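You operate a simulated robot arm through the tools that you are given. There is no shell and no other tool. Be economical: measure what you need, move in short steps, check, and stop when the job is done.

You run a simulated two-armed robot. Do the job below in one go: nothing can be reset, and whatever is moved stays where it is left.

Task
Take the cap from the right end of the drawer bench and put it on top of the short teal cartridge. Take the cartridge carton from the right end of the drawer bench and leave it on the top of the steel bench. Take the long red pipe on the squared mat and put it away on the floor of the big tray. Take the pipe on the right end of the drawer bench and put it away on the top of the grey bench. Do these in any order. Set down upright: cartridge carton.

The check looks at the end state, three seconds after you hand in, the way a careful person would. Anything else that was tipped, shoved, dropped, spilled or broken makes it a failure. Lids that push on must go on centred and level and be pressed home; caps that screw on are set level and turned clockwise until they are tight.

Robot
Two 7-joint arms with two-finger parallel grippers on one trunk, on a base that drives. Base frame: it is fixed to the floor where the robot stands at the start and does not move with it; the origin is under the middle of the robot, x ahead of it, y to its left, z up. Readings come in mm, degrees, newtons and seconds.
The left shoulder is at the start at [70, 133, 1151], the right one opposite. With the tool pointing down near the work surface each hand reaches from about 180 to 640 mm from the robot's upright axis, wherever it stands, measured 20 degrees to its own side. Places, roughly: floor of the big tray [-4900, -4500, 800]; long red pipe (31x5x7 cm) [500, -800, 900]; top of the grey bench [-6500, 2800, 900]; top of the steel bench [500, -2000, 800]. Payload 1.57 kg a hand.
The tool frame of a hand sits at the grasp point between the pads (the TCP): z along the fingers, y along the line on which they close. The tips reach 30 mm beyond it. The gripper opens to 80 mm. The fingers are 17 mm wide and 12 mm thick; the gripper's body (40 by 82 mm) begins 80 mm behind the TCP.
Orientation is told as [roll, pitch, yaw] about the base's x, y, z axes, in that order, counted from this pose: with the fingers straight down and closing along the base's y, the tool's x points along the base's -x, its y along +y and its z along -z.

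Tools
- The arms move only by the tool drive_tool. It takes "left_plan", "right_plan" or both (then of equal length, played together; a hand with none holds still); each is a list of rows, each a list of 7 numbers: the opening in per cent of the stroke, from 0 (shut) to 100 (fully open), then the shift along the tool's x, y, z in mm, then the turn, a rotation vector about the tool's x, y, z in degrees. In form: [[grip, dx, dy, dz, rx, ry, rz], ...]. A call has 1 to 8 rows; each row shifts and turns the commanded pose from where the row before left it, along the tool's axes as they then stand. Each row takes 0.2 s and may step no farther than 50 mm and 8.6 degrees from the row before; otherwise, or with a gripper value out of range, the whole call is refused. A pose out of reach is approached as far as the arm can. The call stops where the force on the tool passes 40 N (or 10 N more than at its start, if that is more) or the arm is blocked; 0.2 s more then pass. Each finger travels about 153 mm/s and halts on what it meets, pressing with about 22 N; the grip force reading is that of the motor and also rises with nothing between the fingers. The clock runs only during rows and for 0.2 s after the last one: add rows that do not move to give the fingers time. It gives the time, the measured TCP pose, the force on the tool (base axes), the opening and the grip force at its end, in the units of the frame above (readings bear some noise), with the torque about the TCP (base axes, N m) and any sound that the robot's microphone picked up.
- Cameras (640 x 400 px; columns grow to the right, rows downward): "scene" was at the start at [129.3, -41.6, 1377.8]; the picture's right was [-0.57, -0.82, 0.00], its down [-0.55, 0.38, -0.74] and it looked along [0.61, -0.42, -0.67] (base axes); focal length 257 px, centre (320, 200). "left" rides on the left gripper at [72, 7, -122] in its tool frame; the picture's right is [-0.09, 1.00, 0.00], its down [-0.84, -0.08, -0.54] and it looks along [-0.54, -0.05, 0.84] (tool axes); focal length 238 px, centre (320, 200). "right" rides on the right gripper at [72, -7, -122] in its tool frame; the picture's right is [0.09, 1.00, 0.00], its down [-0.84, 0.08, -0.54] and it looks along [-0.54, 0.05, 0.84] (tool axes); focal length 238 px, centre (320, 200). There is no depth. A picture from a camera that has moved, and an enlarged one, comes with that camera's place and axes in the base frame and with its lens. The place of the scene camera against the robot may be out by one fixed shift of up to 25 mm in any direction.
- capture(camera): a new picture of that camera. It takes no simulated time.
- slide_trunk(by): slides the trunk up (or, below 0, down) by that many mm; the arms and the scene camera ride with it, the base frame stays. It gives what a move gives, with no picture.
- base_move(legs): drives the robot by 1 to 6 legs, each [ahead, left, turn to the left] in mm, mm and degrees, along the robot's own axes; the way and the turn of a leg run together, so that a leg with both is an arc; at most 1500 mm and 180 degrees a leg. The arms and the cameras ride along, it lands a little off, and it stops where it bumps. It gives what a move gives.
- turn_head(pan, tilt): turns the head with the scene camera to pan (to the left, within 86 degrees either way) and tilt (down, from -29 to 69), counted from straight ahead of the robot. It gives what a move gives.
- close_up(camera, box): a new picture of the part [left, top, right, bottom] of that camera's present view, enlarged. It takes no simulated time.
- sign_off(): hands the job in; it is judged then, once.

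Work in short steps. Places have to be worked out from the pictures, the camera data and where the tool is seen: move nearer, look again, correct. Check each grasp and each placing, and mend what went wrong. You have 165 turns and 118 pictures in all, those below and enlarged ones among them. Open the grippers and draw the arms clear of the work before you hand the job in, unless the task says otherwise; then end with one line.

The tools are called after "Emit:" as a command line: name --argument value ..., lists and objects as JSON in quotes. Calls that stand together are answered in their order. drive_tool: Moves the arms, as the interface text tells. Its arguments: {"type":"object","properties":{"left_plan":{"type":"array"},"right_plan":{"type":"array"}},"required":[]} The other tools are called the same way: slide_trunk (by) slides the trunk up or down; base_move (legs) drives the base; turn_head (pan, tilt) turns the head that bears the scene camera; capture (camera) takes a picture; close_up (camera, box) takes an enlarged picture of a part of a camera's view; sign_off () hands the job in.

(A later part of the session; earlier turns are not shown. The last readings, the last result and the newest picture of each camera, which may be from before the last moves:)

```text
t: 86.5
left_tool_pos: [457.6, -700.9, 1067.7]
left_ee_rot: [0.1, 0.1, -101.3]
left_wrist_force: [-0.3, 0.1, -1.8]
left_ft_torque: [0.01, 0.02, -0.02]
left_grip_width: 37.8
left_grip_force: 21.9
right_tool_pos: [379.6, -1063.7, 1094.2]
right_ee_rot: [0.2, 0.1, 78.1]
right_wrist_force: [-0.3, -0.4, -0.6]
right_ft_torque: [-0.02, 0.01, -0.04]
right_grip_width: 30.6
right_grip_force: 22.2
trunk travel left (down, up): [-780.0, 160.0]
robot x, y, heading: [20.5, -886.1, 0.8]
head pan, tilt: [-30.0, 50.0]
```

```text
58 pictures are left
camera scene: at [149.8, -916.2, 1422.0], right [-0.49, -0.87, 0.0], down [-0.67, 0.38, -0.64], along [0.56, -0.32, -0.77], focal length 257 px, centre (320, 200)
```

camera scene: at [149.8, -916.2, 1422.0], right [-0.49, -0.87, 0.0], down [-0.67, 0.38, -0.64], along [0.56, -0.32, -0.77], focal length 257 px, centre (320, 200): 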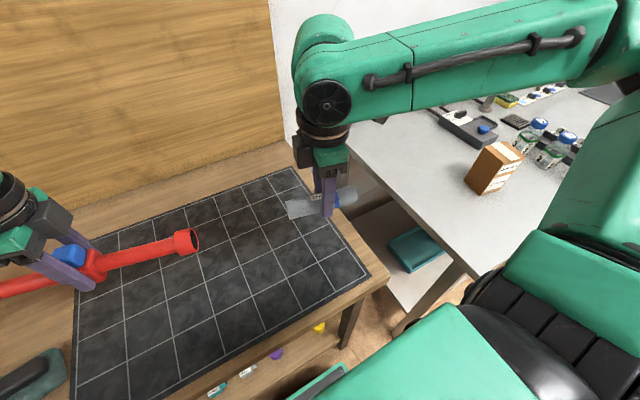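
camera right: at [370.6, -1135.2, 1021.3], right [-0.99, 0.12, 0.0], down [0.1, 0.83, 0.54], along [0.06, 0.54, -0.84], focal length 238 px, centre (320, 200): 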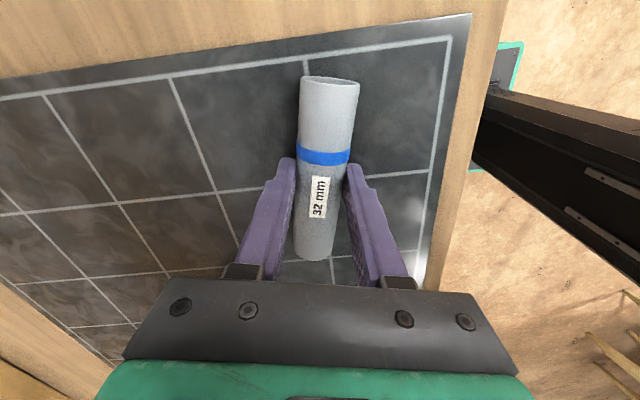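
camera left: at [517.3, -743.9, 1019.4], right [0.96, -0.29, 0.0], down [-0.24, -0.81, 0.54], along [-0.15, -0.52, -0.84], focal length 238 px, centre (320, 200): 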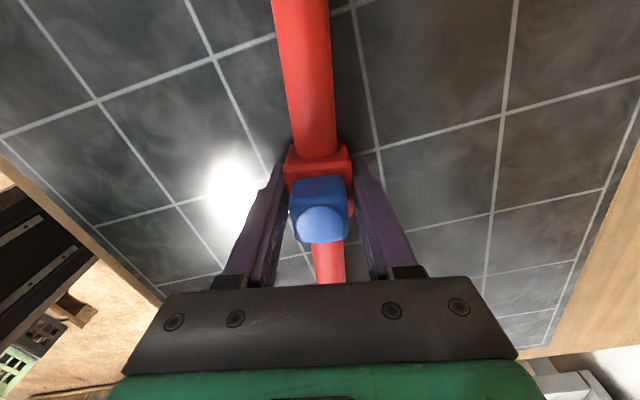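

Both pipes are held. I back off 700 mm and turn to survey the room.

Emit:
base_move --legs '[[-700, 0, 0], [0, 300, 0], [0, 0, -120]]'

Emit:
turn_head --pan 0 --tilt 15

Emit:
capture --camera "scene"

Emit:
turn_head --pan -70 --tilt 15

Emit:
capture --camera "scene"

```text
t: 96.9
left_tool_pos: [-732.3, -1061.1, 1065.9]
left_ee_rot: [0.1, 0.0, 138.0]
left_wrist_force: [-0.4, 0.5, -1.4]
left_ft_torque: [0.04, 0.01, 0.01]
left_grip_width: 37.6
left_grip_force: 21.6
right_tool_pos: [-1004.6, -808.2, 1093.8]
right_ee_rot: [0.2, -0.1, -42.6]
right_wrist_force: [0.1, 1.2, -0.8]
right_ft_torque: [0.0, 0.02, 0.0]
right_grip_width: 30.6
right_grip_force: 22.0
trunk travel left (down, up): [-780.0, 160.0]
robot x, y, heading: [-668.4, -596.0, -120.2]
head pan, tilt: [-30.0, 50.0]
```

```text
t: 97.9
left_tool_pos: [-731.9, -1060.3, 1067.2]
left_ee_rot: [0.0, 0.1, 138.0]
left_wrist_force: [-0.6, -0.2, -1.8]
left_ft_torque: [0.02, -0.01, 0.03]
left_grip_width: 37.7
left_grip_force: 21.5
right_tool_pos: [-1003.9, -807.3, 1093.2]
right_ee_rot: [0.2, 0.0, -42.7]
right_wrist_force: [-0.6, 0.0, -0.6]
right_ft_torque: [0.01, 0.02, 0.01]
right_grip_width: 30.4
right_grip_force: 21.7
trunk travel left (down, up): [-780.0, 160.0]
robot x, y, heading: [-667.0, -594.4, -120.1]
head pan, tilt: [0.0, 15.0]
```

```text
57 pictures are left
camera scene: at [-728.8, -711.1, 1475.7], right [-0.86, 0.5, 0.0], down [0.13, 0.22, -0.97], along [-0.49, -0.83, -0.26], focal length 257 px, centre (320, 200)
```

scene: 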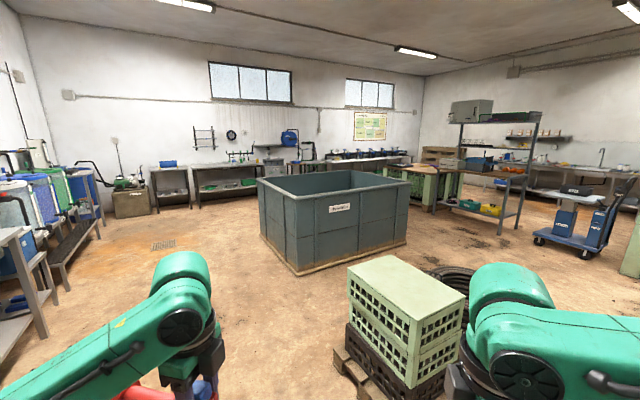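

```text
t: 99.3
left_tool_pos: [-732.5, -1059.8, 1067.1]
left_ee_rot: [0.0, 0.0, 137.9]
left_wrist_force: [0.0, 1.4, -0.9]
left_ft_torque: [0.01, -0.02, 0.0]
left_grip_width: 37.8
left_grip_force: 23.0
right_tool_pos: [-1004.4, -809.1, 1093.6]
right_ee_rot: [0.1, -0.1, -42.8]
right_wrist_force: [0.4, -0.7, -0.6]
right_ft_torque: [0.03, 0.03, 0.03]
right_grip_width: 30.5
right_grip_force: 22.1
trunk travel left (down, up): [-780.0, 160.0]
robot x, y, heading: [-666.5, -588.1, -119.9]
head pan, tilt: [-70.0, 15.0]
```

```text
56 pictures are left
camera scene: at [-773.6, -614.0, 1475.8], right [0.18, 0.98, 0.0], down [0.25, -0.05, -0.97], along [-0.95, 0.17, -0.26], focal length 257 px, centre (320, 200)
```

scene: 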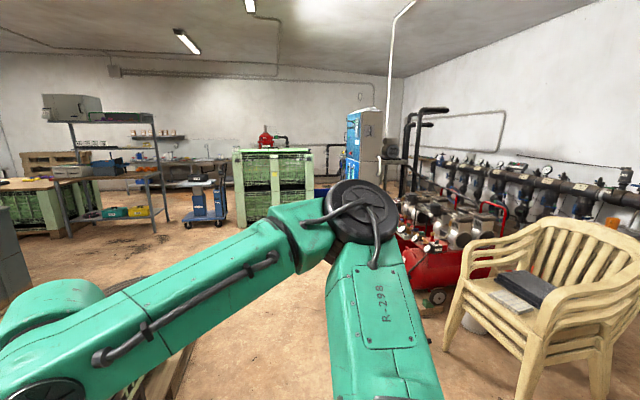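

I enlarge the directions where the big tray and the grey bench should be.

Emit:
close_up --camera "scene" --box '[330, 90, 530, 230]'

Emit:
turn_head --pan -10 --tilt 15

Emit:
close_up --camera "scene" --box '[260, 110, 440, 230]'

```text
2.86 times, centred on (430, 160) of scene
camera zoom: at [-773.6, -614.0, 1475.8], right [0.18, 0.98, 0.0], down [0.25, -0.05, -0.97], along [-0.95, 0.17, -0.26], focal length 733 px, centre (6, 314)
```

zoom: 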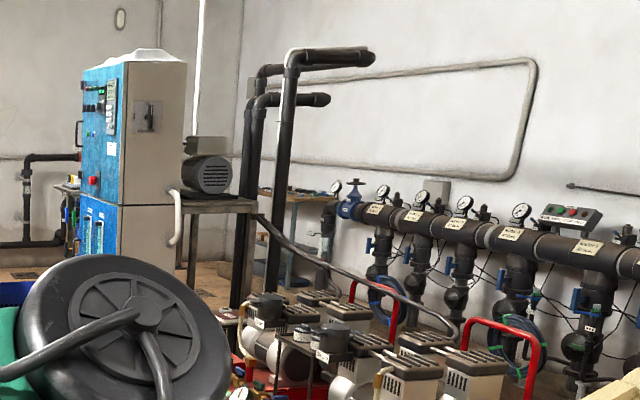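

```text
t: 100.6
left_tool_pos: [-732.5, -1060.0, 1066.6]
left_ee_rot: [0.1, 0.0, 138.0]
left_wrist_force: [-0.3, 0.0, -1.3]
left_ft_torque: [-0.04, 0.02, 0.0]
left_grip_width: 37.5
left_grip_force: 22.4
right_tool_pos: [-1004.7, -808.1, 1093.9]
right_ee_rot: [0.2, 0.0, -42.6]
right_wrist_force: [0.2, -0.1, -0.8]
right_ft_torque: [0.03, 0.0, -0.04]
right_grip_width: 30.5
right_grip_force: 22.3
trunk travel left (down, up): [-780.0, 160.0]
robot x, y, heading: [-667.5, -591.2, -120.3]
head pan, tilt: [-10.0, 15.0]
```

```text
3.33 times, centred on (350, 170) of scene
camera zoom: at [-742.1, -701.8, 1475.7], right [-0.76, 0.65, 0.0], down [0.17, 0.2, -0.97], along [-0.62, -0.74, -0.26], focal length 855 px, centre (220, 300)
```

zoom: 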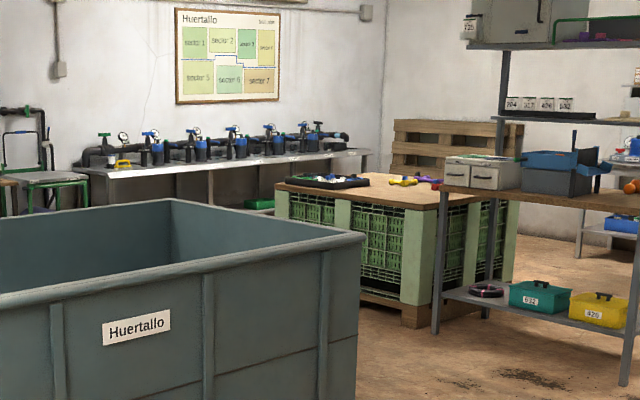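

The black tray stands on a crate bench at about (-4800,-4450), its front facing +x. I drive first along -x on the clear aisle at y≈-600, then look again.

Emit:
base_move --legs '[[0, 0, -60], [1500, 0, 0], [1300, 0, 0]]'

Emit:
turn_head --pan 45 --tilt 20

Emit:
capture --camera "scene"

Emit:
turn_head --pan -30 --tilt 20

Emit:
capture --camera "scene"

```text
t: 117.0
left_tool_pos: [-3952.4, -759.6, 1066.8]
left_ee_rot: [0.2, 0.0, 77.9]
left_wrist_force: [-1.1, 0.0, -1.1]
left_ft_torque: [-0.02, 0.02, -0.02]
left_grip_width: 37.6
left_grip_force: 22.2
right_tool_pos: [-3868.9, -397.7, 1094.6]
right_ee_rot: [0.2, 0.0, -102.6]
right_wrist_force: [-0.6, -0.6, -0.5]
right_ft_torque: [0.01, 0.0, 0.0]
right_grip_width: 30.6
right_grip_force: 21.9
trunk travel left (down, up): [-780.0, 160.0]
robot x, y, heading: [-3513.2, -584.5, 179.7]
head pan, tilt: [-10.0, 15.0]
```

```text
t: 118.2
left_tool_pos: [-3952.4, -759.0, 1067.7]
left_ee_rot: [0.1, 0.0, 77.9]
left_wrist_force: [0.2, -0.1, -1.5]
left_ft_torque: [0.01, 0.0, -0.01]
left_grip_width: 38.0
left_grip_force: 22.0
right_tool_pos: [-3869.4, -397.8, 1093.6]
right_ee_rot: [0.2, 0.0, -102.7]
right_wrist_force: [-0.4, 0.3, -0.4]
right_ft_torque: [0.01, -0.03, 0.03]
right_grip_width: 30.7
right_grip_force: 21.4
trunk travel left (down, up): [-780.0, 160.0]
robot x, y, heading: [-3516.4, -582.1, 179.8]
head pan, tilt: [45.0, 20.0]
```

```text
53 pictures are left
camera scene: at [-3620.3, -642.3, 1467.6], right [-0.7, 0.71, 0.0], down [0.24, 0.24, -0.94], along [-0.67, -0.66, -0.34], focal length 257 px, centre (320, 200)
```

scene: 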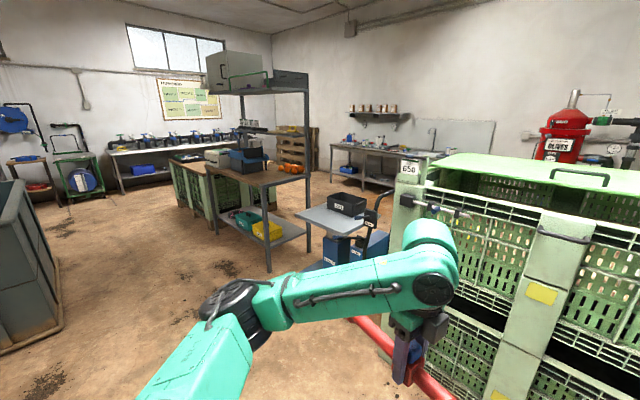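

```text
t: 119.7
left_tool_pos: [-3952.0, -759.4, 1067.6]
left_ee_rot: [0.1, 0.0, 77.9]
left_wrist_force: [0.8, 1.0, -0.8]
left_ft_torque: [0.01, -0.02, 0.03]
left_grip_width: 37.7
left_grip_force: 21.7
right_tool_pos: [-3868.5, -397.8, 1095.0]
right_ee_rot: [0.3, 0.1, -102.7]
right_wrist_force: [0.4, -0.5, 0.2]
right_ft_torque: [0.0, 0.02, -0.02]
right_grip_width: 30.8
right_grip_force: 22.0
trunk travel left (down, up): [-780.0, 160.0]
robot x, y, heading: [-3515.7, -584.1, 179.4]
head pan, tilt: [-30.0, 20.0]
```

```text
52 pictures are left
camera scene: at [-3634.5, -529.9, 1467.6], right [0.5, 0.86, 0.0], down [0.3, -0.17, -0.94], along [-0.81, 0.47, -0.34], focal length 257 px, centre (320, 200)
```

scene: 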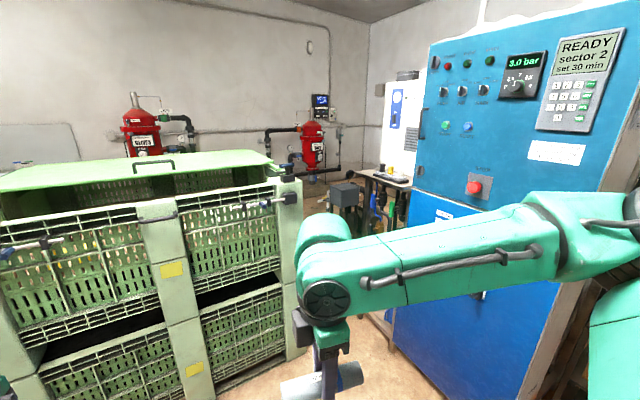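

The aisle toward the tray runs along x≈-4050 between the container and the rack. I turn left 90°, slide diagonally into it and advance, then look.

Emit:
base_move --legs '[[0, 0, 90], [700, -420, 0], [1200, -80, 0]]'

Emit:
turn_head --pan -20 --tilt 25

Emit:
capture --camera "scene"

```text
t: 133.5
left_tool_pos: [-3877.7, -2902.4, 1067.0]
left_ee_rot: [0.1, 0.1, 167.3]
left_wrist_force: [0.0, -0.3, -1.4]
left_ft_torque: [-0.02, -0.01, 0.02]
left_grip_width: 37.5
left_grip_force: 21.9
right_tool_pos: [-4237.3, -2815.1, 1094.6]
right_ee_rot: [0.2, 0.0, -13.3]
right_wrist_force: [-0.9, -0.1, -0.6]
right_ft_torque: [0.01, 0.0, 0.01]
right_grip_width: 31.0
right_grip_force: 21.8
trunk travel left (down, up): [-780.0, 160.0]
robot x, y, heading: [-4050.9, -2464.4, -90.8]
head pan, tilt: [-30.0, 20.0]
```

```text
t: 134.2
left_tool_pos: [-3877.7, -2902.6, 1067.2]
left_ee_rot: [0.1, 0.0, 167.3]
left_wrist_force: [0.2, 1.3, -1.8]
left_ft_torque: [-0.03, 0.0, 0.02]
left_grip_width: 37.5
left_grip_force: 22.1
right_tool_pos: [-4237.5, -2816.7, 1094.0]
right_ee_rot: [0.4, 0.0, -13.3]
right_wrist_force: [0.3, -1.5, -0.1]
right_ft_torque: [0.0, -0.03, 0.03]
right_grip_width: 30.6
right_grip_force: 22.1
trunk travel left (down, up): [-780.0, 160.0]
robot x, y, heading: [-4049.5, -2457.7, -91.0]
head pan, tilt: [-20.0, 25.0]
```

```text
51 pictures are left
camera scene: at [-4072.8, -2593.2, 1459.5], right [-0.93, 0.36, 0.0], down [0.15, 0.4, -0.91], along [-0.32, -0.85, -0.42], focal length 257 px, centre (320, 200)
```

scene: 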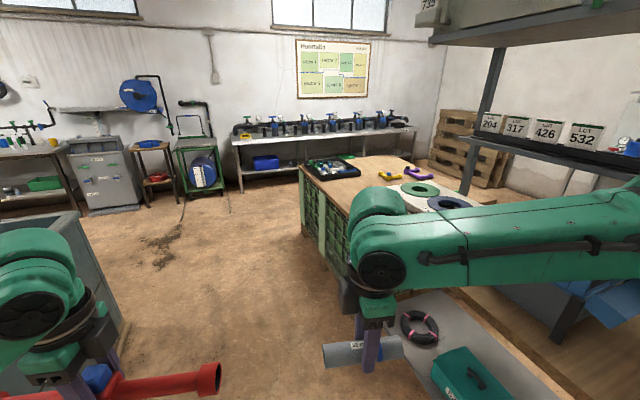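

I look closer at the tray and its contents.

Emit:
close_up --camera "scene" --box '[280, 130, 440, 230]'

```text
4.00 times, centred on (360, 180) of scene
camera zoom: at [-4072.8, -2593.2, 1459.5], right [-0.93, 0.36, 0.0], down [0.15, 0.4, -0.91], along [-0.32, -0.85, -0.42], focal length 1026 px, centre (160, 280)
```

zoom: 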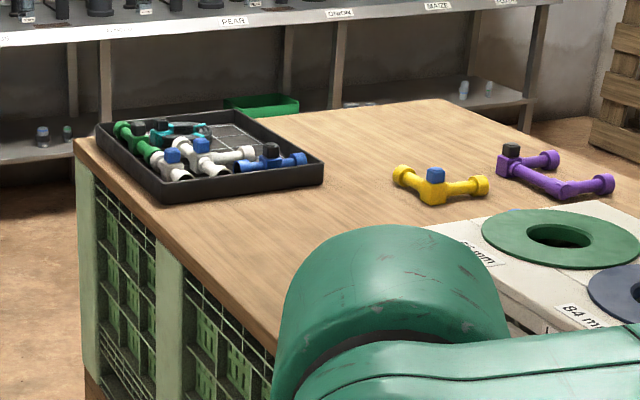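

The tray spans about x -4700..-5030, y -4250..-4660. I drive on, turn to face it and approach.

Emit:
base_move --legs '[[1500, 0, 0], [340, 0, 0], [0, 0, -89], [330, 0, 0]]'

Emit:
turn_head --pan 15 --tilt 50

Emit:
capture --camera "scene"

```text
t: 148.9
left_tool_pos: [-4794.1, -4524.5, 1066.4]
left_ee_rot: [0.2, 0.1, 81.8]
left_wrist_force: [0.9, -1.0, -1.5]
left_ft_torque: [0.0, -0.01, 0.03]
left_grip_width: 37.8
left_grip_force: 21.7
right_tool_pos: [-4735.5, -4158.8, 1094.8]
right_ee_rot: [0.3, 0.0, -98.8]
right_wrist_force: [-0.1, 0.6, -0.5]
right_ft_torque: [0.01, 0.0, -0.03]
right_grip_width: 30.5
right_grip_force: 22.1
trunk travel left (down, up): [-780.0, 160.0]
robot x, y, heading: [-4370.9, -4322.6, -176.2]
head pan, tilt: [-20.0, 25.0]
```

```text
t: 149.9
left_tool_pos: [-4796.0, -4525.2, 1067.7]
left_ee_rot: [0.0, 0.1, 81.8]
left_wrist_force: [-1.2, 0.3, -1.7]
left_ft_torque: [0.02, 0.01, 0.03]
left_grip_width: 37.9
left_grip_force: 22.3
right_tool_pos: [-4737.1, -4158.4, 1094.3]
right_ee_rot: [0.2, 0.0, -98.8]
right_wrist_force: [-0.2, 0.5, -1.9]
right_ft_torque: [0.04, -0.01, -0.03]
right_grip_width: 30.5
right_grip_force: 21.9
trunk travel left (down, up): [-780.0, 160.0]
robot x, y, heading: [-4368.7, -4317.1, -176.5]
head pan, tilt: [15.0, 50.0]
```

```text
49 pictures are left
camera scene: at [-4482.8, -4340.6, 1422.1], right [-0.32, 0.95, 0.0], down [0.73, 0.24, -0.64], along [-0.61, -0.2, -0.77], focal length 257 px, centre (320, 200)
```

scene: 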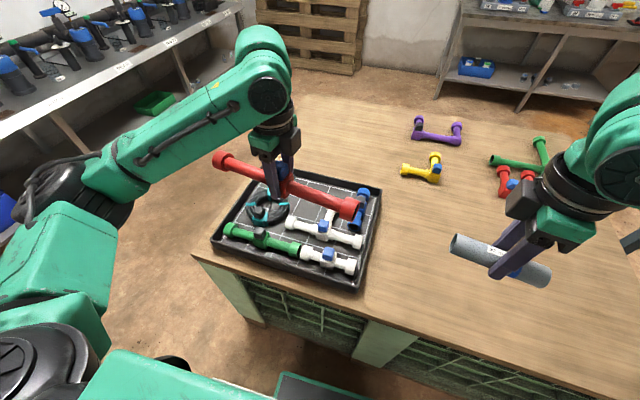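

The free part of the tray floor seems to be its back strip. I check with the left wrist camera.

Emit:
capture --camera "left"

Emit:
close_up --camera "scene" --box '[190, 140, 400, 300]'

```text
48 pictures are left
camera left: at [-4812.7, -4594.6, 1189.1], right [-0.97, 0.23, 0.0], down [0.2, 0.82, 0.54], along [0.13, 0.53, -0.84], focal length 238 px, centre (320, 200)
```

left: 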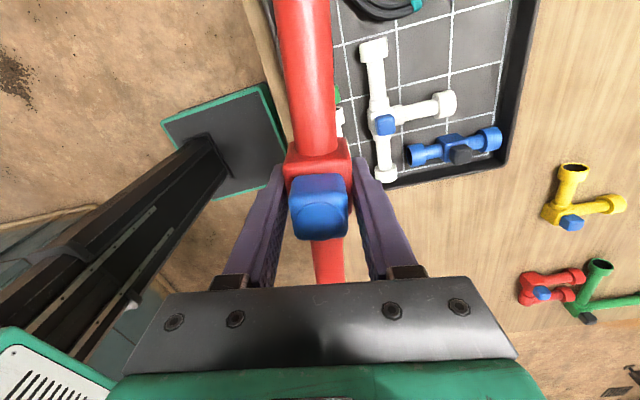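

```text
2.50 times, centred on (295, 220) of scene
camera zoom: at [-4482.8, -4340.6, 1422.1], right [-0.32, 0.95, 0.0], down [0.73, 0.24, -0.64], along [-0.61, -0.2, -0.77], focal length 642 px, centre (382, 150)
```

zoom: 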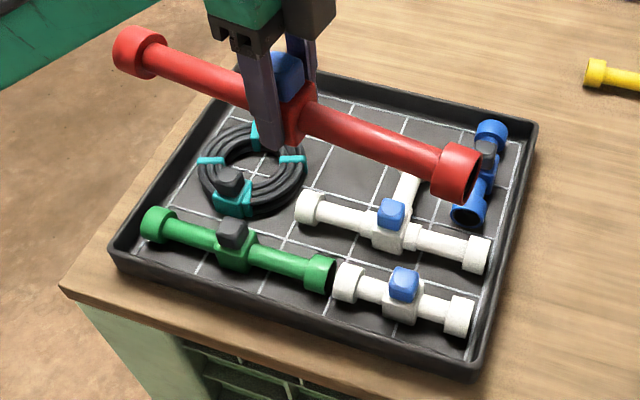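

I move the left hand aside to see the whole back strip of the tray.

Emit:
drive_tool --left_plan '[[35, 40, 20, -20, 0, 0, 0], [35, 40, 30, -20, 0, 0, 0], [35, 40, 30, 0, 0, 0, 0], [35, 40, 30, 0, 0, 0, 0], [35, 30, 0, 0, 0, 0, 0], [35, 0, 0, 0, 0, 0, 0]]'

Emit:
close_up --camera "scene" --box '[190, 140, 400, 300]'

Emit:
capture --camera "left"

```text
refused: row 2 steps farther than a row can; nothing moved
```

```text
2.50 times, centred on (295, 220) of scene
camera zoom: at [-4482.8, -4340.6, 1422.1], right [-0.32, 0.95, 0.0], down [0.73, 0.24, -0.64], along [-0.61, -0.2, -0.77], focal length 642 px, centre (382, 150)
```

zoom: 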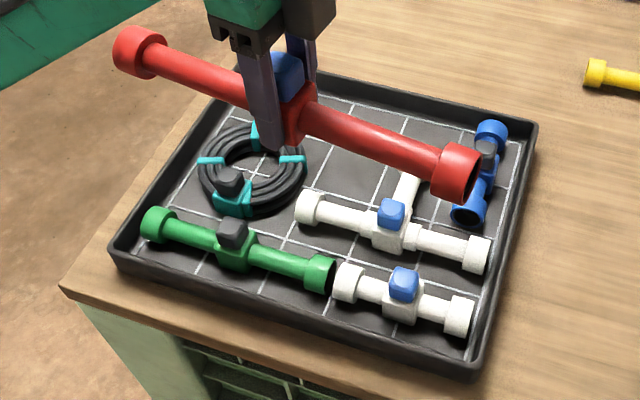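

```text
45 pictures are left
camera left: at [-4812.7, -4594.6, 1189.1], right [-0.97, 0.23, 0.0], down [0.2, 0.82, 0.54], along [0.13, 0.53, -0.84], focal length 238 px, centre (320, 200)
```

left: 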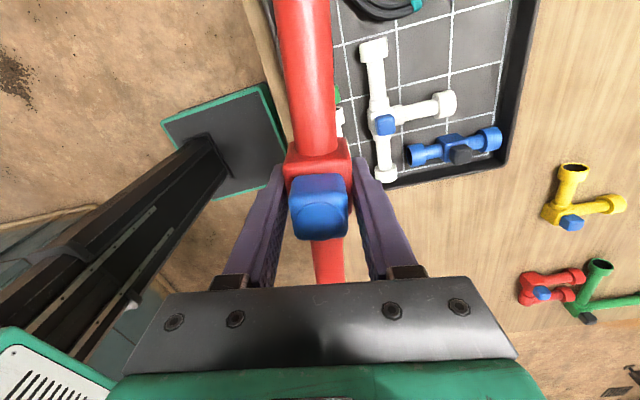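

Refused for step size; I repeat with shorter steps, moving the hand to the left and towards the robot.

Emit:
drive_tool --left_plan '[[35, 35, -10, -15, 0, 0, 0], [35, 35, -10, -15, 0, 0, 0], [35, 35, -10, -10, 0, 0, 0], [35, 35, -10, 0, 0, 0, 0], [35, 30, -10, 0, 0, 0, 0], [35, 0, 0, 0, 0, 0, 0]]'

Emit:
close_up --camera "scene" --box '[190, 140, 400, 300]'

Emit:
capture --camera "left"

```text
t: 151.3
left_tool_pos: [-4771.7, -4701.0, 1106.9]
left_ee_rot: [0.0, 0.0, 81.7]
left_wrist_force: [-0.1, 0.2, -1.8]
left_ft_torque: [0.01, 0.01, 0.0]
left_grip_width: 37.7
left_grip_force: 22.6
right_tool_pos: [-4738.1, -4158.4, 1093.9]
right_ee_rot: [0.4, -0.1, -98.8]
right_wrist_force: [-0.9, -0.4, -0.7]
right_ft_torque: [-0.03, 0.0, -0.03]
right_grip_width: 30.6
right_grip_force: 22.4
trunk travel left (down, up): [-780.0, 160.0]
robot x, y, heading: [-4372.7, -4320.1, -176.4]
head pan, tilt: [15.0, 50.0]
```

```text
2.50 times, centred on (295, 220) of scene
camera zoom: at [-4483.4, -4340.1, 1422.0], right [-0.32, 0.95, 0.0], down [0.73, 0.24, -0.64], along [-0.61, -0.21, -0.77], focal length 642 px, centre (382, 150)
```

zoom: 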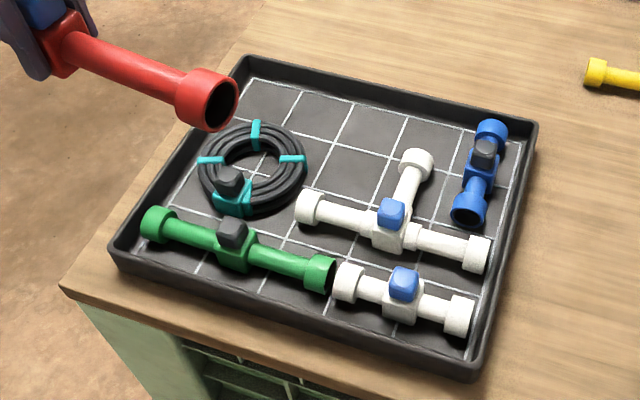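

```text
43 pictures are left
camera left: at [-4789.4, -4770.3, 1228.6], right [-0.97, 0.23, 0.0], down [0.2, 0.82, 0.54], along [0.13, 0.53, -0.84], focal length 238 px, centre (320, 200)
```

left: 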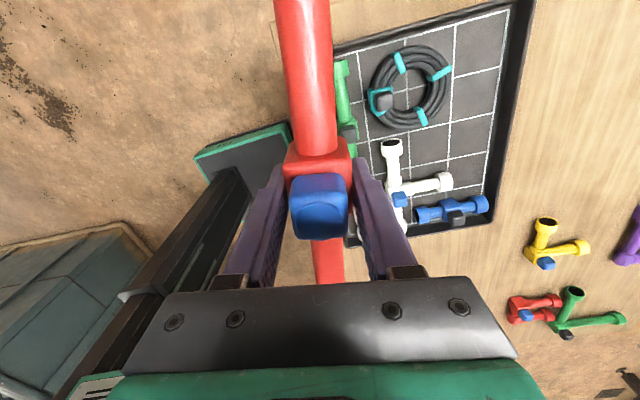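

The back strip of the tray (x about -5047, y -4748..-4412) is free and just fits the pipe. It is far, so I lower the trunk, drive 90 mm nearer, and turn the pipe parallel to the tray's back wall.

Emit:
slide_trunk --by -150

Emit:
base_move --legs '[[90, 0, 0]]'

Emit:
drive_tool --left_plan '[[35, -20, 30, 0, 0, 0, -4.7], [35, -20, 30, 0, 0, 0, -4.7], [35, -20, 30, 0, 0, 0, 0], [35, -20, 30, 0, 0, 0, 0], [35, -20, 30, 0, 0, 0, 0], [35, -10, 30, 0, 0, 0, 0], [35, 0, 0, 0, 0, 0, 0]]'

```text
t: 153.1
left_tool_pos: [-4771.3, -4700.1, 957.4]
left_ee_rot: [0.0, 0.1, 81.8]
left_wrist_force: [-0.3, -0.7, -2.7]
left_ft_torque: [-0.04, 0.01, 0.01]
left_grip_width: 37.3
left_grip_force: 22.2
right_tool_pos: [-4737.8, -4158.6, 943.1]
right_ee_rot: [0.2, 0.0, -98.8]
right_wrist_force: [-0.2, 0.6, -0.1]
right_ft_torque: [-0.01, 0.01, 0.02]
right_grip_width: 30.4
right_grip_force: 21.7
trunk travel left (down, up): [-630.0, 310.0]
robot x, y, heading: [-4376.7, -4318.7, -176.2]
head pan, tilt: [15.0, 50.0]
```

```text
t: 154.2
left_tool_pos: [-4860.9, -4705.1, 958.0]
left_ee_rot: [0.1, 0.0, 81.7]
left_wrist_force: [-0.1, 0.1, -0.6]
left_ft_torque: [0.0, -0.01, 0.01]
left_grip_width: 37.6
left_grip_force: 21.5
right_tool_pos: [-4825.7, -4163.7, 944.3]
right_ee_rot: [0.2, 0.0, -98.8]
right_wrist_force: [0.3, -0.3, -0.8]
right_ft_torque: [-0.02, -0.02, -0.03]
right_grip_width: 30.4
right_grip_force: 22.3
trunk travel left (down, up): [-630.0, 310.0]
robot x, y, heading: [-4462.2, -4321.4, -176.5]
head pan, tilt: [15.0, 50.0]
```

```text
t: 155.8
left_tool_pos: [-5037.4, -4590.0, 956.0]
left_ee_rot: [0.1, 0.0, 91.0]
left_wrist_force: [0.4, 0.1, -1.3]
left_ft_torque: [-0.01, 0.03, 0.01]
left_grip_width: 37.8
left_grip_force: 22.3
right_tool_pos: [-4825.4, -4165.3, 943.5]
right_ee_rot: [0.2, 0.0, -98.9]
right_wrist_force: [0.1, 0.4, -0.3]
right_ft_torque: [-0.01, 0.03, -0.01]
right_grip_width: 30.6
right_grip_force: 22.5
trunk travel left (down, up): [-630.0, 310.0]
robot x, y, heading: [-4457.2, -4323.7, -176.4]
head pan, tilt: [15.0, 50.0]
```

The hand reaches. I look from both cameras.

Emit:
capture --camera "left"

Emit:
capture --camera "scene"

```text
42 pictures are left
camera left: at [-5043.4, -4662.3, 1077.5], right [-1.0, 0.07, 0.0], down [0.06, 0.84, 0.54], along [0.04, 0.54, -0.84], focal length 238 px, centre (320, 200)
```

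left: 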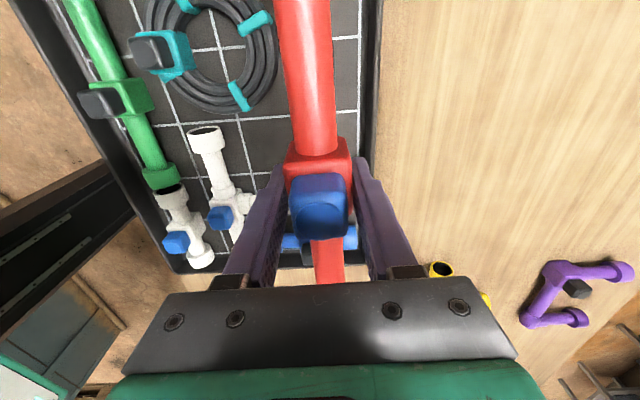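

```text
41 pictures are left
camera scene: at [-4571.9, -4347.0, 1272.0], right [-0.32, 0.95, 0.0], down [0.73, 0.24, -0.64], along [-0.61, -0.2, -0.77], focal length 257 px, centre (320, 200)
```

scene: 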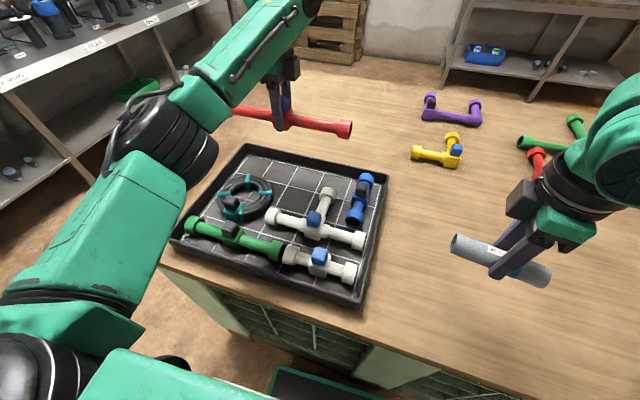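

Strip checks out: x centre -5044, y centre -4578. I shift and lower to 850 for a closer check.

Emit:
drive_tool --left_plan '[[35, -15, 7, 20, 0, 0, 0], [35, 0, 0, 30, 0, 0, 0], [35, 0, 0, 30, 0, 0, 0], [35, 0, 0, 25, 0, 0, 0], [35, 0, 0, 0, 0, 0, 0]]'

Emit:
close_up --camera "scene" --box '[180, 90, 400, 260]'

Emit:
capture --camera "left"

```text
t: 156.9
left_tool_pos: [-5045.0, -4576.7, 849.7]
left_ee_rot: [0.1, -0.1, 91.1]
left_wrist_force: [-0.5, 0.1, -1.7]
left_ft_torque: [0.01, -0.04, 0.01]
left_grip_width: 37.8
left_grip_force: 22.0
right_tool_pos: [-4826.1, -4162.8, 944.9]
right_ee_rot: [0.2, 0.0, -98.9]
right_wrist_force: [0.7, 0.1, 0.2]
right_ft_torque: [-0.01, 0.02, -0.02]
right_grip_width: 30.3
right_grip_force: 22.1
trunk travel left (down, up): [-630.0, 310.0]
robot x, y, heading: [-4461.1, -4326.0, -176.8]
head pan, tilt: [15.0, 50.0]
```

```text
2.35 times, centred on (290, 175) of scene
camera zoom: at [-4572.2, -4346.2, 1272.0], right [-0.32, 0.95, 0.0], down [0.73, 0.24, -0.64], along [-0.61, -0.2, -0.77], focal length 604 px, centre (391, 259)
```

zoom: 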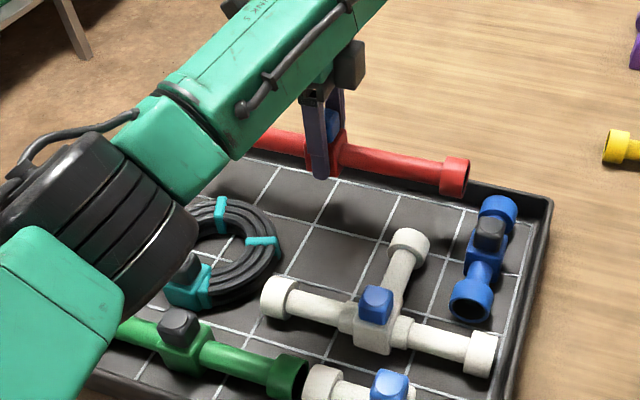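

```text
39 pictures are left
camera left: at [-5050.8, -4649.4, 972.0], right [-1.0, 0.07, 0.0], down [0.06, 0.84, 0.54], along [0.04, 0.54, -0.84], focal length 238 px, centre (320, 200)
```

left: 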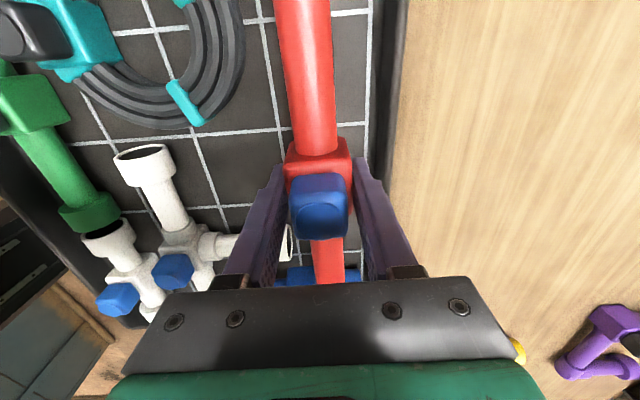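

Margins are about 15 mm all round. I lower further toward the floor.

Emit:
drive_tool --left_plan '[[35, -2, 0, 20, 0, 0, 0], [35, 0, 0, 20, 0, 0, 0], [35, 0, 0, 10, 0, 0, 0], [35, 0, 0, 0, 0, 0, 0]]'

Emit:
close_up --camera "scene" --box '[180, 90, 400, 260]'

```text
t: 157.9
left_tool_pos: [-5044.0, -4576.5, 800.7]
left_ee_rot: [0.2, 0.0, 91.2]
left_wrist_force: [-0.4, -0.1, -1.5]
left_ft_torque: [-0.01, 0.01, 0.01]
left_grip_width: 37.8
left_grip_force: 21.8
right_tool_pos: [-4826.0, -4163.3, 943.5]
right_ee_rot: [0.2, 0.0, -98.9]
right_wrist_force: [0.7, -0.4, -0.3]
right_ft_torque: [0.01, 0.04, -0.02]
right_grip_width: 30.4
right_grip_force: 22.6
trunk travel left (down, up): [-630.0, 310.0]
robot x, y, heading: [-4459.6, -4325.5, -176.6]
head pan, tilt: [15.0, 50.0]
```

```text
2.35 times, centred on (290, 175) of scene
camera zoom: at [-4572.4, -4346.1, 1272.0], right [-0.32, 0.95, 0.0], down [0.73, 0.24, -0.64], along [-0.61, -0.2, -0.77], focal length 604 px, centre (391, 259)
```

zoom: 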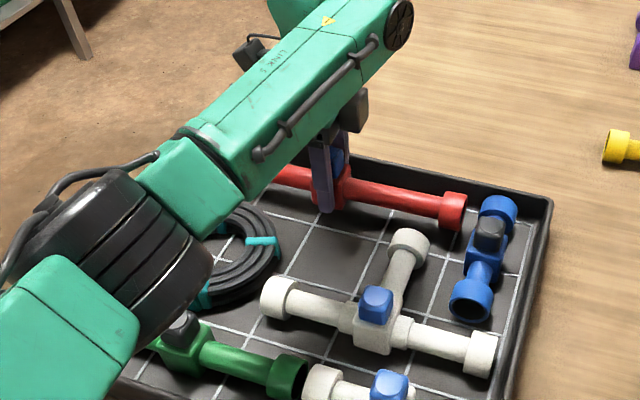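

It drops neatly into the strip. I go down in small steps until contact.

Emit:
drive_tool --left_plan '[[35, 0, 0, 5, 0, 0, 0], [35, 0, 0, 5, 0, 0, 0], [35, 0, 0, 4, 0, 0, 0], [35, 0, 0, 0, 0, 0, 0]]'

```text
t: 158.9
left_tool_pos: [-5045.3, -4575.2, 786.8]
left_ee_rot: [0.1, 0.0, 91.0]
left_wrist_force: [-0.3, 0.9, -1.4]
left_ft_torque: [0.01, -0.02, -0.01]
left_grip_width: 37.5
left_grip_force: 21.9
right_tool_pos: [-4825.9, -4163.5, 944.0]
right_ee_rot: [0.3, 0.1, -98.9]
right_wrist_force: [-0.1, 0.1, -0.8]
right_ft_torque: [0.02, 0.04, 0.04]
right_grip_width: 30.5
right_grip_force: 21.9
trunk travel left (down, up): [-630.0, 310.0]
robot x, y, heading: [-4457.4, -4325.4, -176.4]
head pan, tilt: [15.0, 50.0]
```

Emit:
drive_tool --left_plan '[[35, 0, 0, 3, 0, 0, 0], [35, 0, 0, 3, 0, 0, 0], [35, 0, 0, 0, 0, 0, 0]]'

Emit:
close_up --camera "scene" --box '[180, 90, 400, 260]'

```text
t: 159.8
left_tool_pos: [-5043.7, -4573.8, 784.6]
left_ee_rot: [0.5, 0.1, 91.1]
left_wrist_force: [-7.4, -4.0, 21.0]
left_ft_torque: [-0.07, -0.21, -0.04]
left_grip_width: 37.8
left_grip_force: 21.8
right_tool_pos: [-4825.2, -4163.6, 945.5]
right_ee_rot: [0.2, -0.1, -98.9]
right_wrist_force: [0.4, -0.6, -0.3]
right_ft_torque: [0.02, -0.01, -0.01]
right_grip_width: 30.6
right_grip_force: 21.9
trunk travel left (down, up): [-630.0, 310.0]
robot x, y, heading: [-4459.9, -4327.4, -176.5]
head pan, tilt: [15.0, 50.0]
```

```text
2.35 times, centred on (290, 175) of scene
camera zoom: at [-4569.2, -4344.9, 1272.7], right [-0.32, 0.95, 0.0], down [0.72, 0.24, -0.64], along [-0.61, -0.21, -0.76], focal length 604 px, centre (391, 259)
```

zoom: 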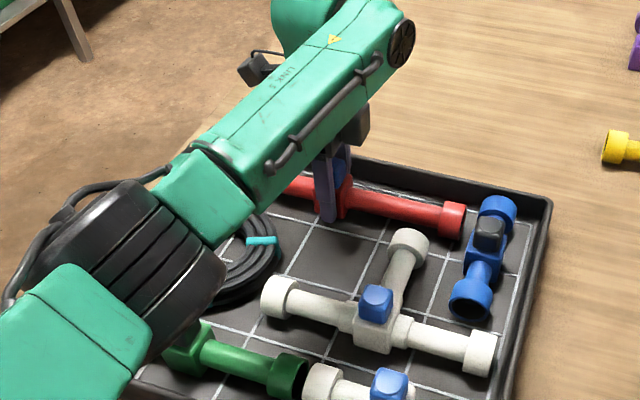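

Contact at the floor level (21 N). I ease off, open modestly and rise straight up.

Emit:
drive_tool --left_plan '[[35, 0, 0, -3, 0, 0, 0], [35, 0, 0, 0, 0, 0, 0], [55, 0, 0, 0, 0, 0, 0], [62, 0, 0, 0, 0, 0, 0], [62, 0, 0, -20, 0, 0, 0], [62, 0, 0, -40, 0, 0, 0], [62, 0, 0, -40, 0, 0, 0], [62, 0, 0, 0, 0, 0, 0]]'

Emit:
drive_tool --left_plan '[[62, 0, -20, -40, 0, 0, 0], [62, 20, -30, -30, 0, 0, 0], [62, 25, -40, 0, 0, 0, 0], [62, 25, -40, 0, 0, 0, 0], [62, 25, -40, 0, 0, 0, 0], [62, 0, 0, 0, 0, 0, 0]]'

Emit:
close_up --camera "scene" --box '[140, 90, 400, 290]'

Emit:
capture --camera "left"

```text
t: 161.6
left_tool_pos: [-5045.5, -4573.7, 884.7]
left_ee_rot: [0.1, 0.0, 91.2]
left_wrist_force: [0.4, 0.1, -0.2]
left_ft_torque: [0.01, 0.0, 0.03]
left_grip_width: 49.6
left_grip_force: 0.0
right_tool_pos: [-4826.9, -4164.6, 943.4]
right_ee_rot: [0.3, 0.0, -98.8]
right_wrist_force: [1.5, -0.8, -0.1]
right_ft_torque: [0.01, -0.01, -0.04]
right_grip_width: 30.6
right_grip_force: 22.3
trunk travel left (down, up): [-630.0, 310.0]
robot x, y, heading: [-4461.1, -4321.9, -176.7]
head pan, tilt: [15.0, 50.0]
```

```text
t: 162.9
left_tool_pos: [-4874.6, -4664.2, 953.9]
left_ee_rot: [0.0, 0.1, 91.1]
left_wrist_force: [-0.5, -0.4, -0.1]
left_ft_torque: [0.01, 0.0, 0.02]
left_grip_width: 49.8
left_grip_force: 0.0
right_tool_pos: [-4826.0, -4162.7, 943.6]
right_ee_rot: [0.2, 0.0, -98.9]
right_wrist_force: [0.0, 0.0, -0.7]
right_ft_torque: [-0.01, -0.01, -0.02]
right_grip_width: 30.6
right_grip_force: 21.2
trunk travel left (down, up): [-630.0, 310.0]
robot x, y, heading: [-4462.0, -4323.5, -176.3]
head pan, tilt: [15.0, 50.0]
```

```text
2.00 times, centred on (270, 190) of scene
camera zoom: at [-4573.4, -4345.4, 1271.9], right [-0.32, 0.95, 0.0], down [0.73, 0.24, -0.64], along [-0.61, -0.2, -0.77], focal length 513 px, centre (420, 220)
```

zoom: 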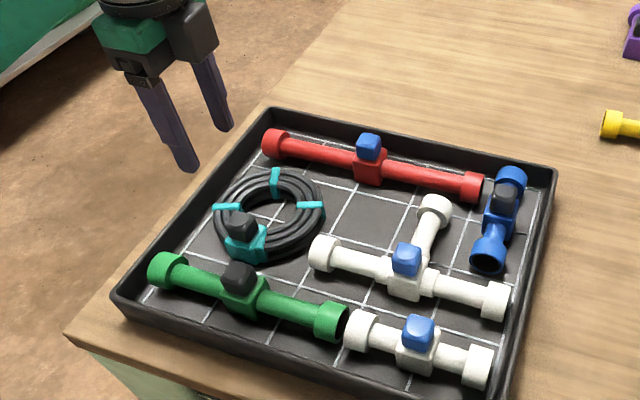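

```text
35 pictures are left
camera left: at [-4879.2, -4736.0, 1077.0], right [-1.0, 0.07, 0.0], down [0.06, 0.84, 0.54], along [0.04, 0.54, -0.84], focal length 238 px, centre (320, 200)
```

left: 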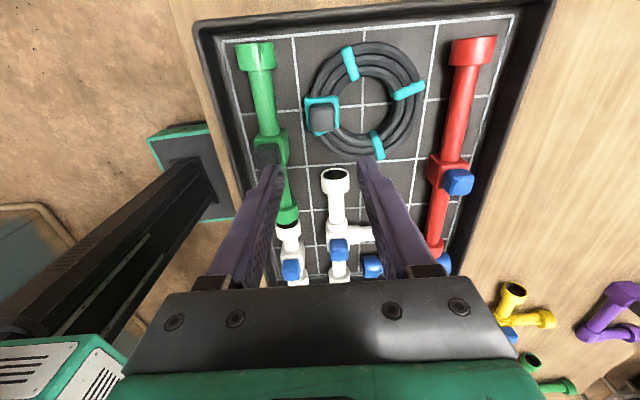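

The red pipe lies flat in the tray with everything else undisturbed. Now for the grey bench: I raise the trunk, back out, and drive back up the aisle to look for a way.

Emit:
slide_trunk --by 150

Emit:
base_move --legs '[[-420, 0, 0], [0, 0, -93.5], [1500, 0, 0], [1100, 0, 0]]'

Emit:
turn_head --pan 60 --tilt 15

Emit:
capture --camera "scene"

```text
t: 164.7
left_tool_pos: [-4873.5, -4665.1, 1104.7]
left_ee_rot: [0.2, -0.1, 91.2]
left_wrist_force: [-0.3, 0.1, -0.1]
left_ft_torque: [-0.02, 0.0, 0.0]
left_grip_width: 49.6
left_grip_force: 0.1
right_tool_pos: [-4825.9, -4163.7, 1094.6]
right_ee_rot: [0.1, -0.1, -98.9]
right_wrist_force: [0.4, 0.8, -1.2]
right_ft_torque: [-0.04, -0.01, 0.0]
right_grip_width: 30.5
right_grip_force: 21.7
trunk travel left (down, up): [-780.0, 160.0]
robot x, y, heading: [-4460.6, -4324.0, -176.5]
head pan, tilt: [15.0, 50.0]
```

```text
t: 183.4
left_tool_pos: [-4398.9, -1270.9, 1106.2]
left_ee_rot: [0.2, 0.0, -2.1]
left_wrist_force: [-0.4, -0.1, -0.4]
left_ft_torque: [0.02, 0.0, -0.04]
left_grip_width: 49.8
left_grip_force: 0.1
right_tool_pos: [-3901.5, -1344.0, 1093.9]
right_ee_rot: [0.2, -0.1, 168.0]
right_wrist_force: [0.4, 0.4, -1.0]
right_ft_torque: [0.03, -0.03, 0.02]
right_grip_width: 30.4
right_grip_force: 22.1
trunk travel left (down, up): [-780.0, 160.0]
robot x, y, heading: [-4079.2, -1701.0, 90.5]
head pan, tilt: [15.0, 50.0]
```

```text
t: 184.5
left_tool_pos: [-4398.3, -1269.6, 1105.2]
left_ee_rot: [0.1, -0.1, -2.1]
left_wrist_force: [0.1, -0.6, 0.0]
left_ft_torque: [-0.01, 0.02, -0.02]
left_grip_width: 49.5
left_grip_force: 0.0
right_tool_pos: [-3900.3, -1342.9, 1093.9]
right_ee_rot: [0.3, -0.1, 168.1]
right_wrist_force: [0.5, 0.6, -0.6]
right_ft_torque: [0.01, 0.05, 0.0]
right_grip_width: 30.5
right_grip_force: 22.1
trunk travel left (down, up): [-780.0, 160.0]
robot x, y, heading: [-4079.6, -1699.9, 90.4]
head pan, tilt: [60.0, 15.0]
```

```text
34 pictures are left
camera scene: at [-4152.6, -1598.4, 1475.7], right [0.49, 0.87, 0.0], down [0.23, -0.13, -0.97], along [-0.84, 0.48, -0.26], focal length 257 px, centre (320, 200)
```

scene: 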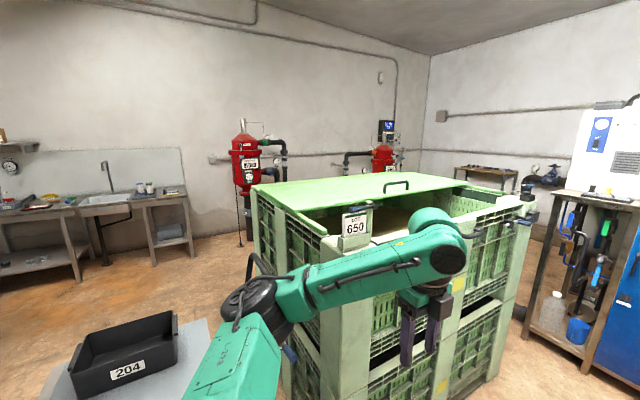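

The grey bench is in the far corner behind the green bin. The likely passage is between the bin and the blue cabinet; I drive in front of it and inspect.

Emit:
base_move --legs '[[0, -350, 0], [1300, 0, 0], [0, 0, 89.5], [0, -600, 0]]'

Emit:
turn_head --pan 0 --tilt 20

Emit:
capture --camera "scene"

```text
t: 199.1
left_tool_pos: [-4141.8, -242.4, 1115.4]
left_ee_rot: [6.2, -0.7, 86.2]
left_wrist_force: [-0.1, 0.3, 0.8]
left_ft_torque: [-0.04, -0.02, 0.0]
left_grip_width: 49.7
left_grip_force: 0.0
right_tool_pos: [-4105.3, 231.4, 1131.8]
right_ee_rot: [-5.7, 11.1, -90.7]
right_wrist_force: [0.4, 0.6, -0.1]
right_ft_torque: [-0.05, 0.0, 0.0]
right_grip_width: 30.4
right_grip_force: 22.8
trunk travel left (down, up): [-780.0, 160.0]
robot x, y, heading: [-3730.0, 66.3, -176.5]
head pan, tilt: [60.0, 15.0]
stopped in leg 4: the robot was blocked; the commanded pose is now the measured one
```

```text
t: 200.4
left_tool_pos: [-4136.0, -246.3, 1116.0]
left_ee_rot: [6.2, -0.6, 86.8]
left_wrist_force: [0.3, 0.3, 0.5]
left_ft_torque: [-0.03, 0.0, 0.02]
left_grip_width: 49.5
left_grip_force: 0.0
right_tool_pos: [-4103.1, 228.4, 1131.4]
right_ee_rot: [-5.5, 11.4, -90.4]
right_wrist_force: [-0.7, 0.1, -0.6]
right_ft_torque: [0.01, 0.01, 0.02]
right_grip_width: 30.4
right_grip_force: 22.1
trunk travel left (down, up): [-780.0, 160.0]
robot x, y, heading: [-3722.2, 72.1, -175.7]
head pan, tilt: [0.0, 20.0]
```

```text
33 pictures are left
camera scene: at [-3842.7, -84.2, 1471.8], right [-0.07, 0.99, 0.11], down [0.33, 0.12, -0.94], along [-0.94, -0.03, -0.34], focal length 257 px, centre (320, 200)
```

scene: 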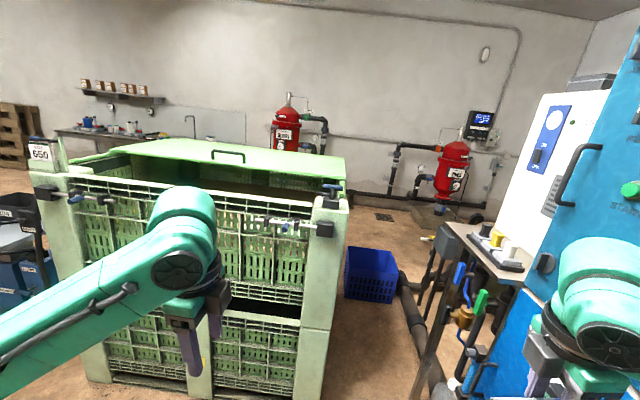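

The robot bumped something on its right and leans a little. I back away to the left at once.

Emit:
base_move --legs '[[0, 250, 0]]'

Emit:
turn_head --pan -75 --tilt 35

Emit:
capture --camera "scene"

```text
t: 201.1
left_tool_pos: [-4161.6, -185.5, 1121.7]
left_ee_rot: [8.1, 4.9, 97.5]
left_wrist_force: [0.3, 0.2, 0.1]
left_ft_torque: [0.02, 0.01, 0.01]
left_grip_width: 49.7
left_grip_force: 0.1
right_tool_pos: [-4127.9, 326.1, 1139.4]
right_ee_rot: [-3.2, 15.2, -91.6]
right_wrist_force: [0.4, 0.3, 0.3]
right_ft_torque: [0.03, -0.02, 0.01]
right_grip_width: 30.2
right_grip_force: 22.1
trunk travel left (down, up): [-780.0, 160.0]
robot x, y, heading: [-3730.1, 61.6, -175.4]
head pan, tilt: [0.0, 20.0]
stopped in leg 1: the robot was blocked; the commanded pose is now the measured one
```

```text
t: 202.6
left_tool_pos: [-4154.3, -185.2, 1120.6]
left_ee_rot: [8.0, 4.4, 97.3]
left_wrist_force: [-0.2, 0.3, -0.3]
left_ft_torque: [0.02, 0.01, 0.02]
left_grip_width: 49.5
left_grip_force: 0.1
right_tool_pos: [-4127.2, 324.2, 1139.0]
right_ee_rot: [-3.2, 15.0, -91.1]
right_wrist_force: [0.5, -1.0, -0.1]
right_ft_torque: [0.02, -0.01, 0.02]
right_grip_width: 30.4
right_grip_force: 22.6
trunk travel left (down, up): [-780.0, 160.0]
robot x, y, heading: [-3729.9, 64.4, -174.8]
head pan, tilt: [-75.0, 35.0]
```

```text
32 pictures are left
camera scene: at [-3779.8, -1.1, 1456.5], right [0.94, 0.34, 0.02], down [0.18, -0.45, -0.87], along [-0.29, 0.83, -0.48], focal length 257 px, centre (320, 200)
```

scene: 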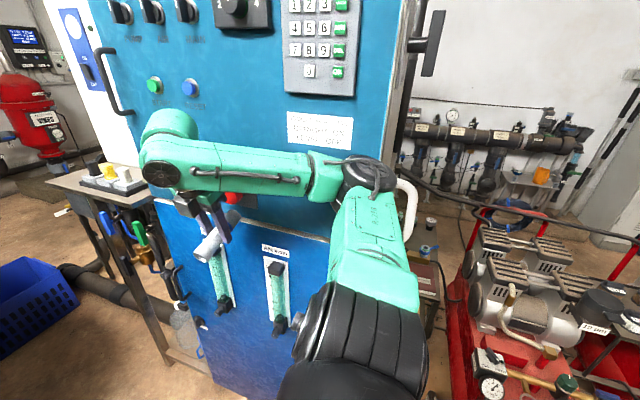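

The right elbow rests against the cabinet and the body leans away. I retry backing off in small moves.

Emit:
base_move --legs '[[0, 80, 0]]'

```text
t: 203.3
left_tool_pos: [-4174.8, -196.8, 1125.1]
left_ee_rot: [11.1, 7.9, 114.6]
left_wrist_force: [1.6, -2.1, 0.0]
left_ft_torque: [0.32, 0.11, -0.05]
left_grip_width: 49.8
left_grip_force: 0.0
right_tool_pos: [-4174.2, 344.1, 1088.9]
right_ee_rot: [-5.0, 12.1, -90.2]
right_wrist_force: [1.0, -2.3, -1.9]
right_ft_torque: [0.25, 0.11, 0.02]
right_grip_width: 30.4
right_grip_force: 21.6
trunk travel left (down, up): [-780.0, 160.0]
robot x, y, heading: [-3745.9, 52.4, -171.6]
head pan, tilt: [-75.0, 35.0]
stopped in leg 1: the robot was blocked; the commanded pose is now the measured one
```

Something else blocks; I look at the left side and down.

Emit:
turn_head --pan 60 --tilt 40

Emit:
capture --camera "scene"

Emit:
turn_head --pan -60 --tilt 60

Emit:
capture --camera "scene"

```text
t: 205.5
left_tool_pos: [-4220.5, -212.7, 1117.7]
left_ee_rot: [9.3, 9.8, 116.6]
left_wrist_force: [0.5, -0.2, 0.6]
left_ft_torque: [0.03, 0.01, -0.02]
left_grip_width: 49.4
left_grip_force: 0.1
right_tool_pos: [-4306.0, 292.4, 1068.5]
right_ee_rot: [-1.7, 9.0, -78.9]
right_wrist_force: [0.5, -0.2, -0.4]
right_ft_torque: [-0.02, 0.02, -0.02]
right_grip_width: 30.9
right_grip_force: 21.9
trunk travel left (down, up): [-780.0, 160.0]
robot x, y, heading: [-3813.7, 17.2, -162.4]
head pan, tilt: [60.0, 40.0]
```

```text
31 pictures are left
camera scene: at [-3847.7, -126.5, 1432.6], right [-0.98, 0.22, 0.03], down [0.13, 0.66, -0.74], along [-0.18, -0.72, -0.67], focal length 257 px, centre (320, 200)
```

scene: 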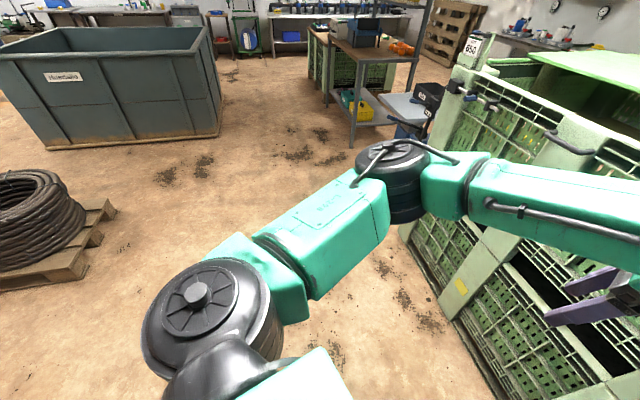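

```text
t: 207.5
left_tool_pos: [-4222.2, -213.8, 1119.8]
left_ee_rot: [9.3, 9.8, 116.7]
left_wrist_force: [-0.6, 0.4, 0.3]
left_ft_torque: [0.06, 0.05, 0.01]
left_grip_width: 49.6
left_grip_force: 0.1
right_tool_pos: [-4307.6, 293.0, 1068.9]
right_ee_rot: [-1.7, 9.0, -78.8]
right_wrist_force: [-1.6, -0.7, 0.5]
right_ft_torque: [-0.02, 0.0, -0.02]
right_grip_width: 30.5
right_grip_force: 22.1
trunk travel left (down, up): [-780.0, 160.0]
robot x, y, heading: [-3812.4, 23.0, -162.2]
head pan, tilt: [-60.0, 60.0]
```

```text
30 pictures are left
camera scene: at [-3879.2, 2.6, 1412.0], right [0.67, 0.74, 0.02], down [0.63, -0.56, -0.54], along [-0.38, 0.37, -0.84], focal length 257 px, centre (320, 200)
```

scene: 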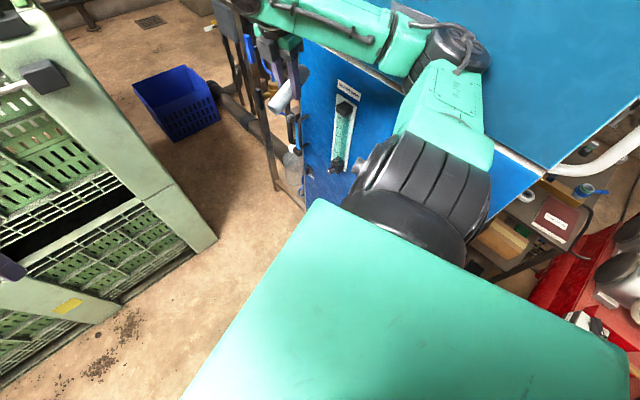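

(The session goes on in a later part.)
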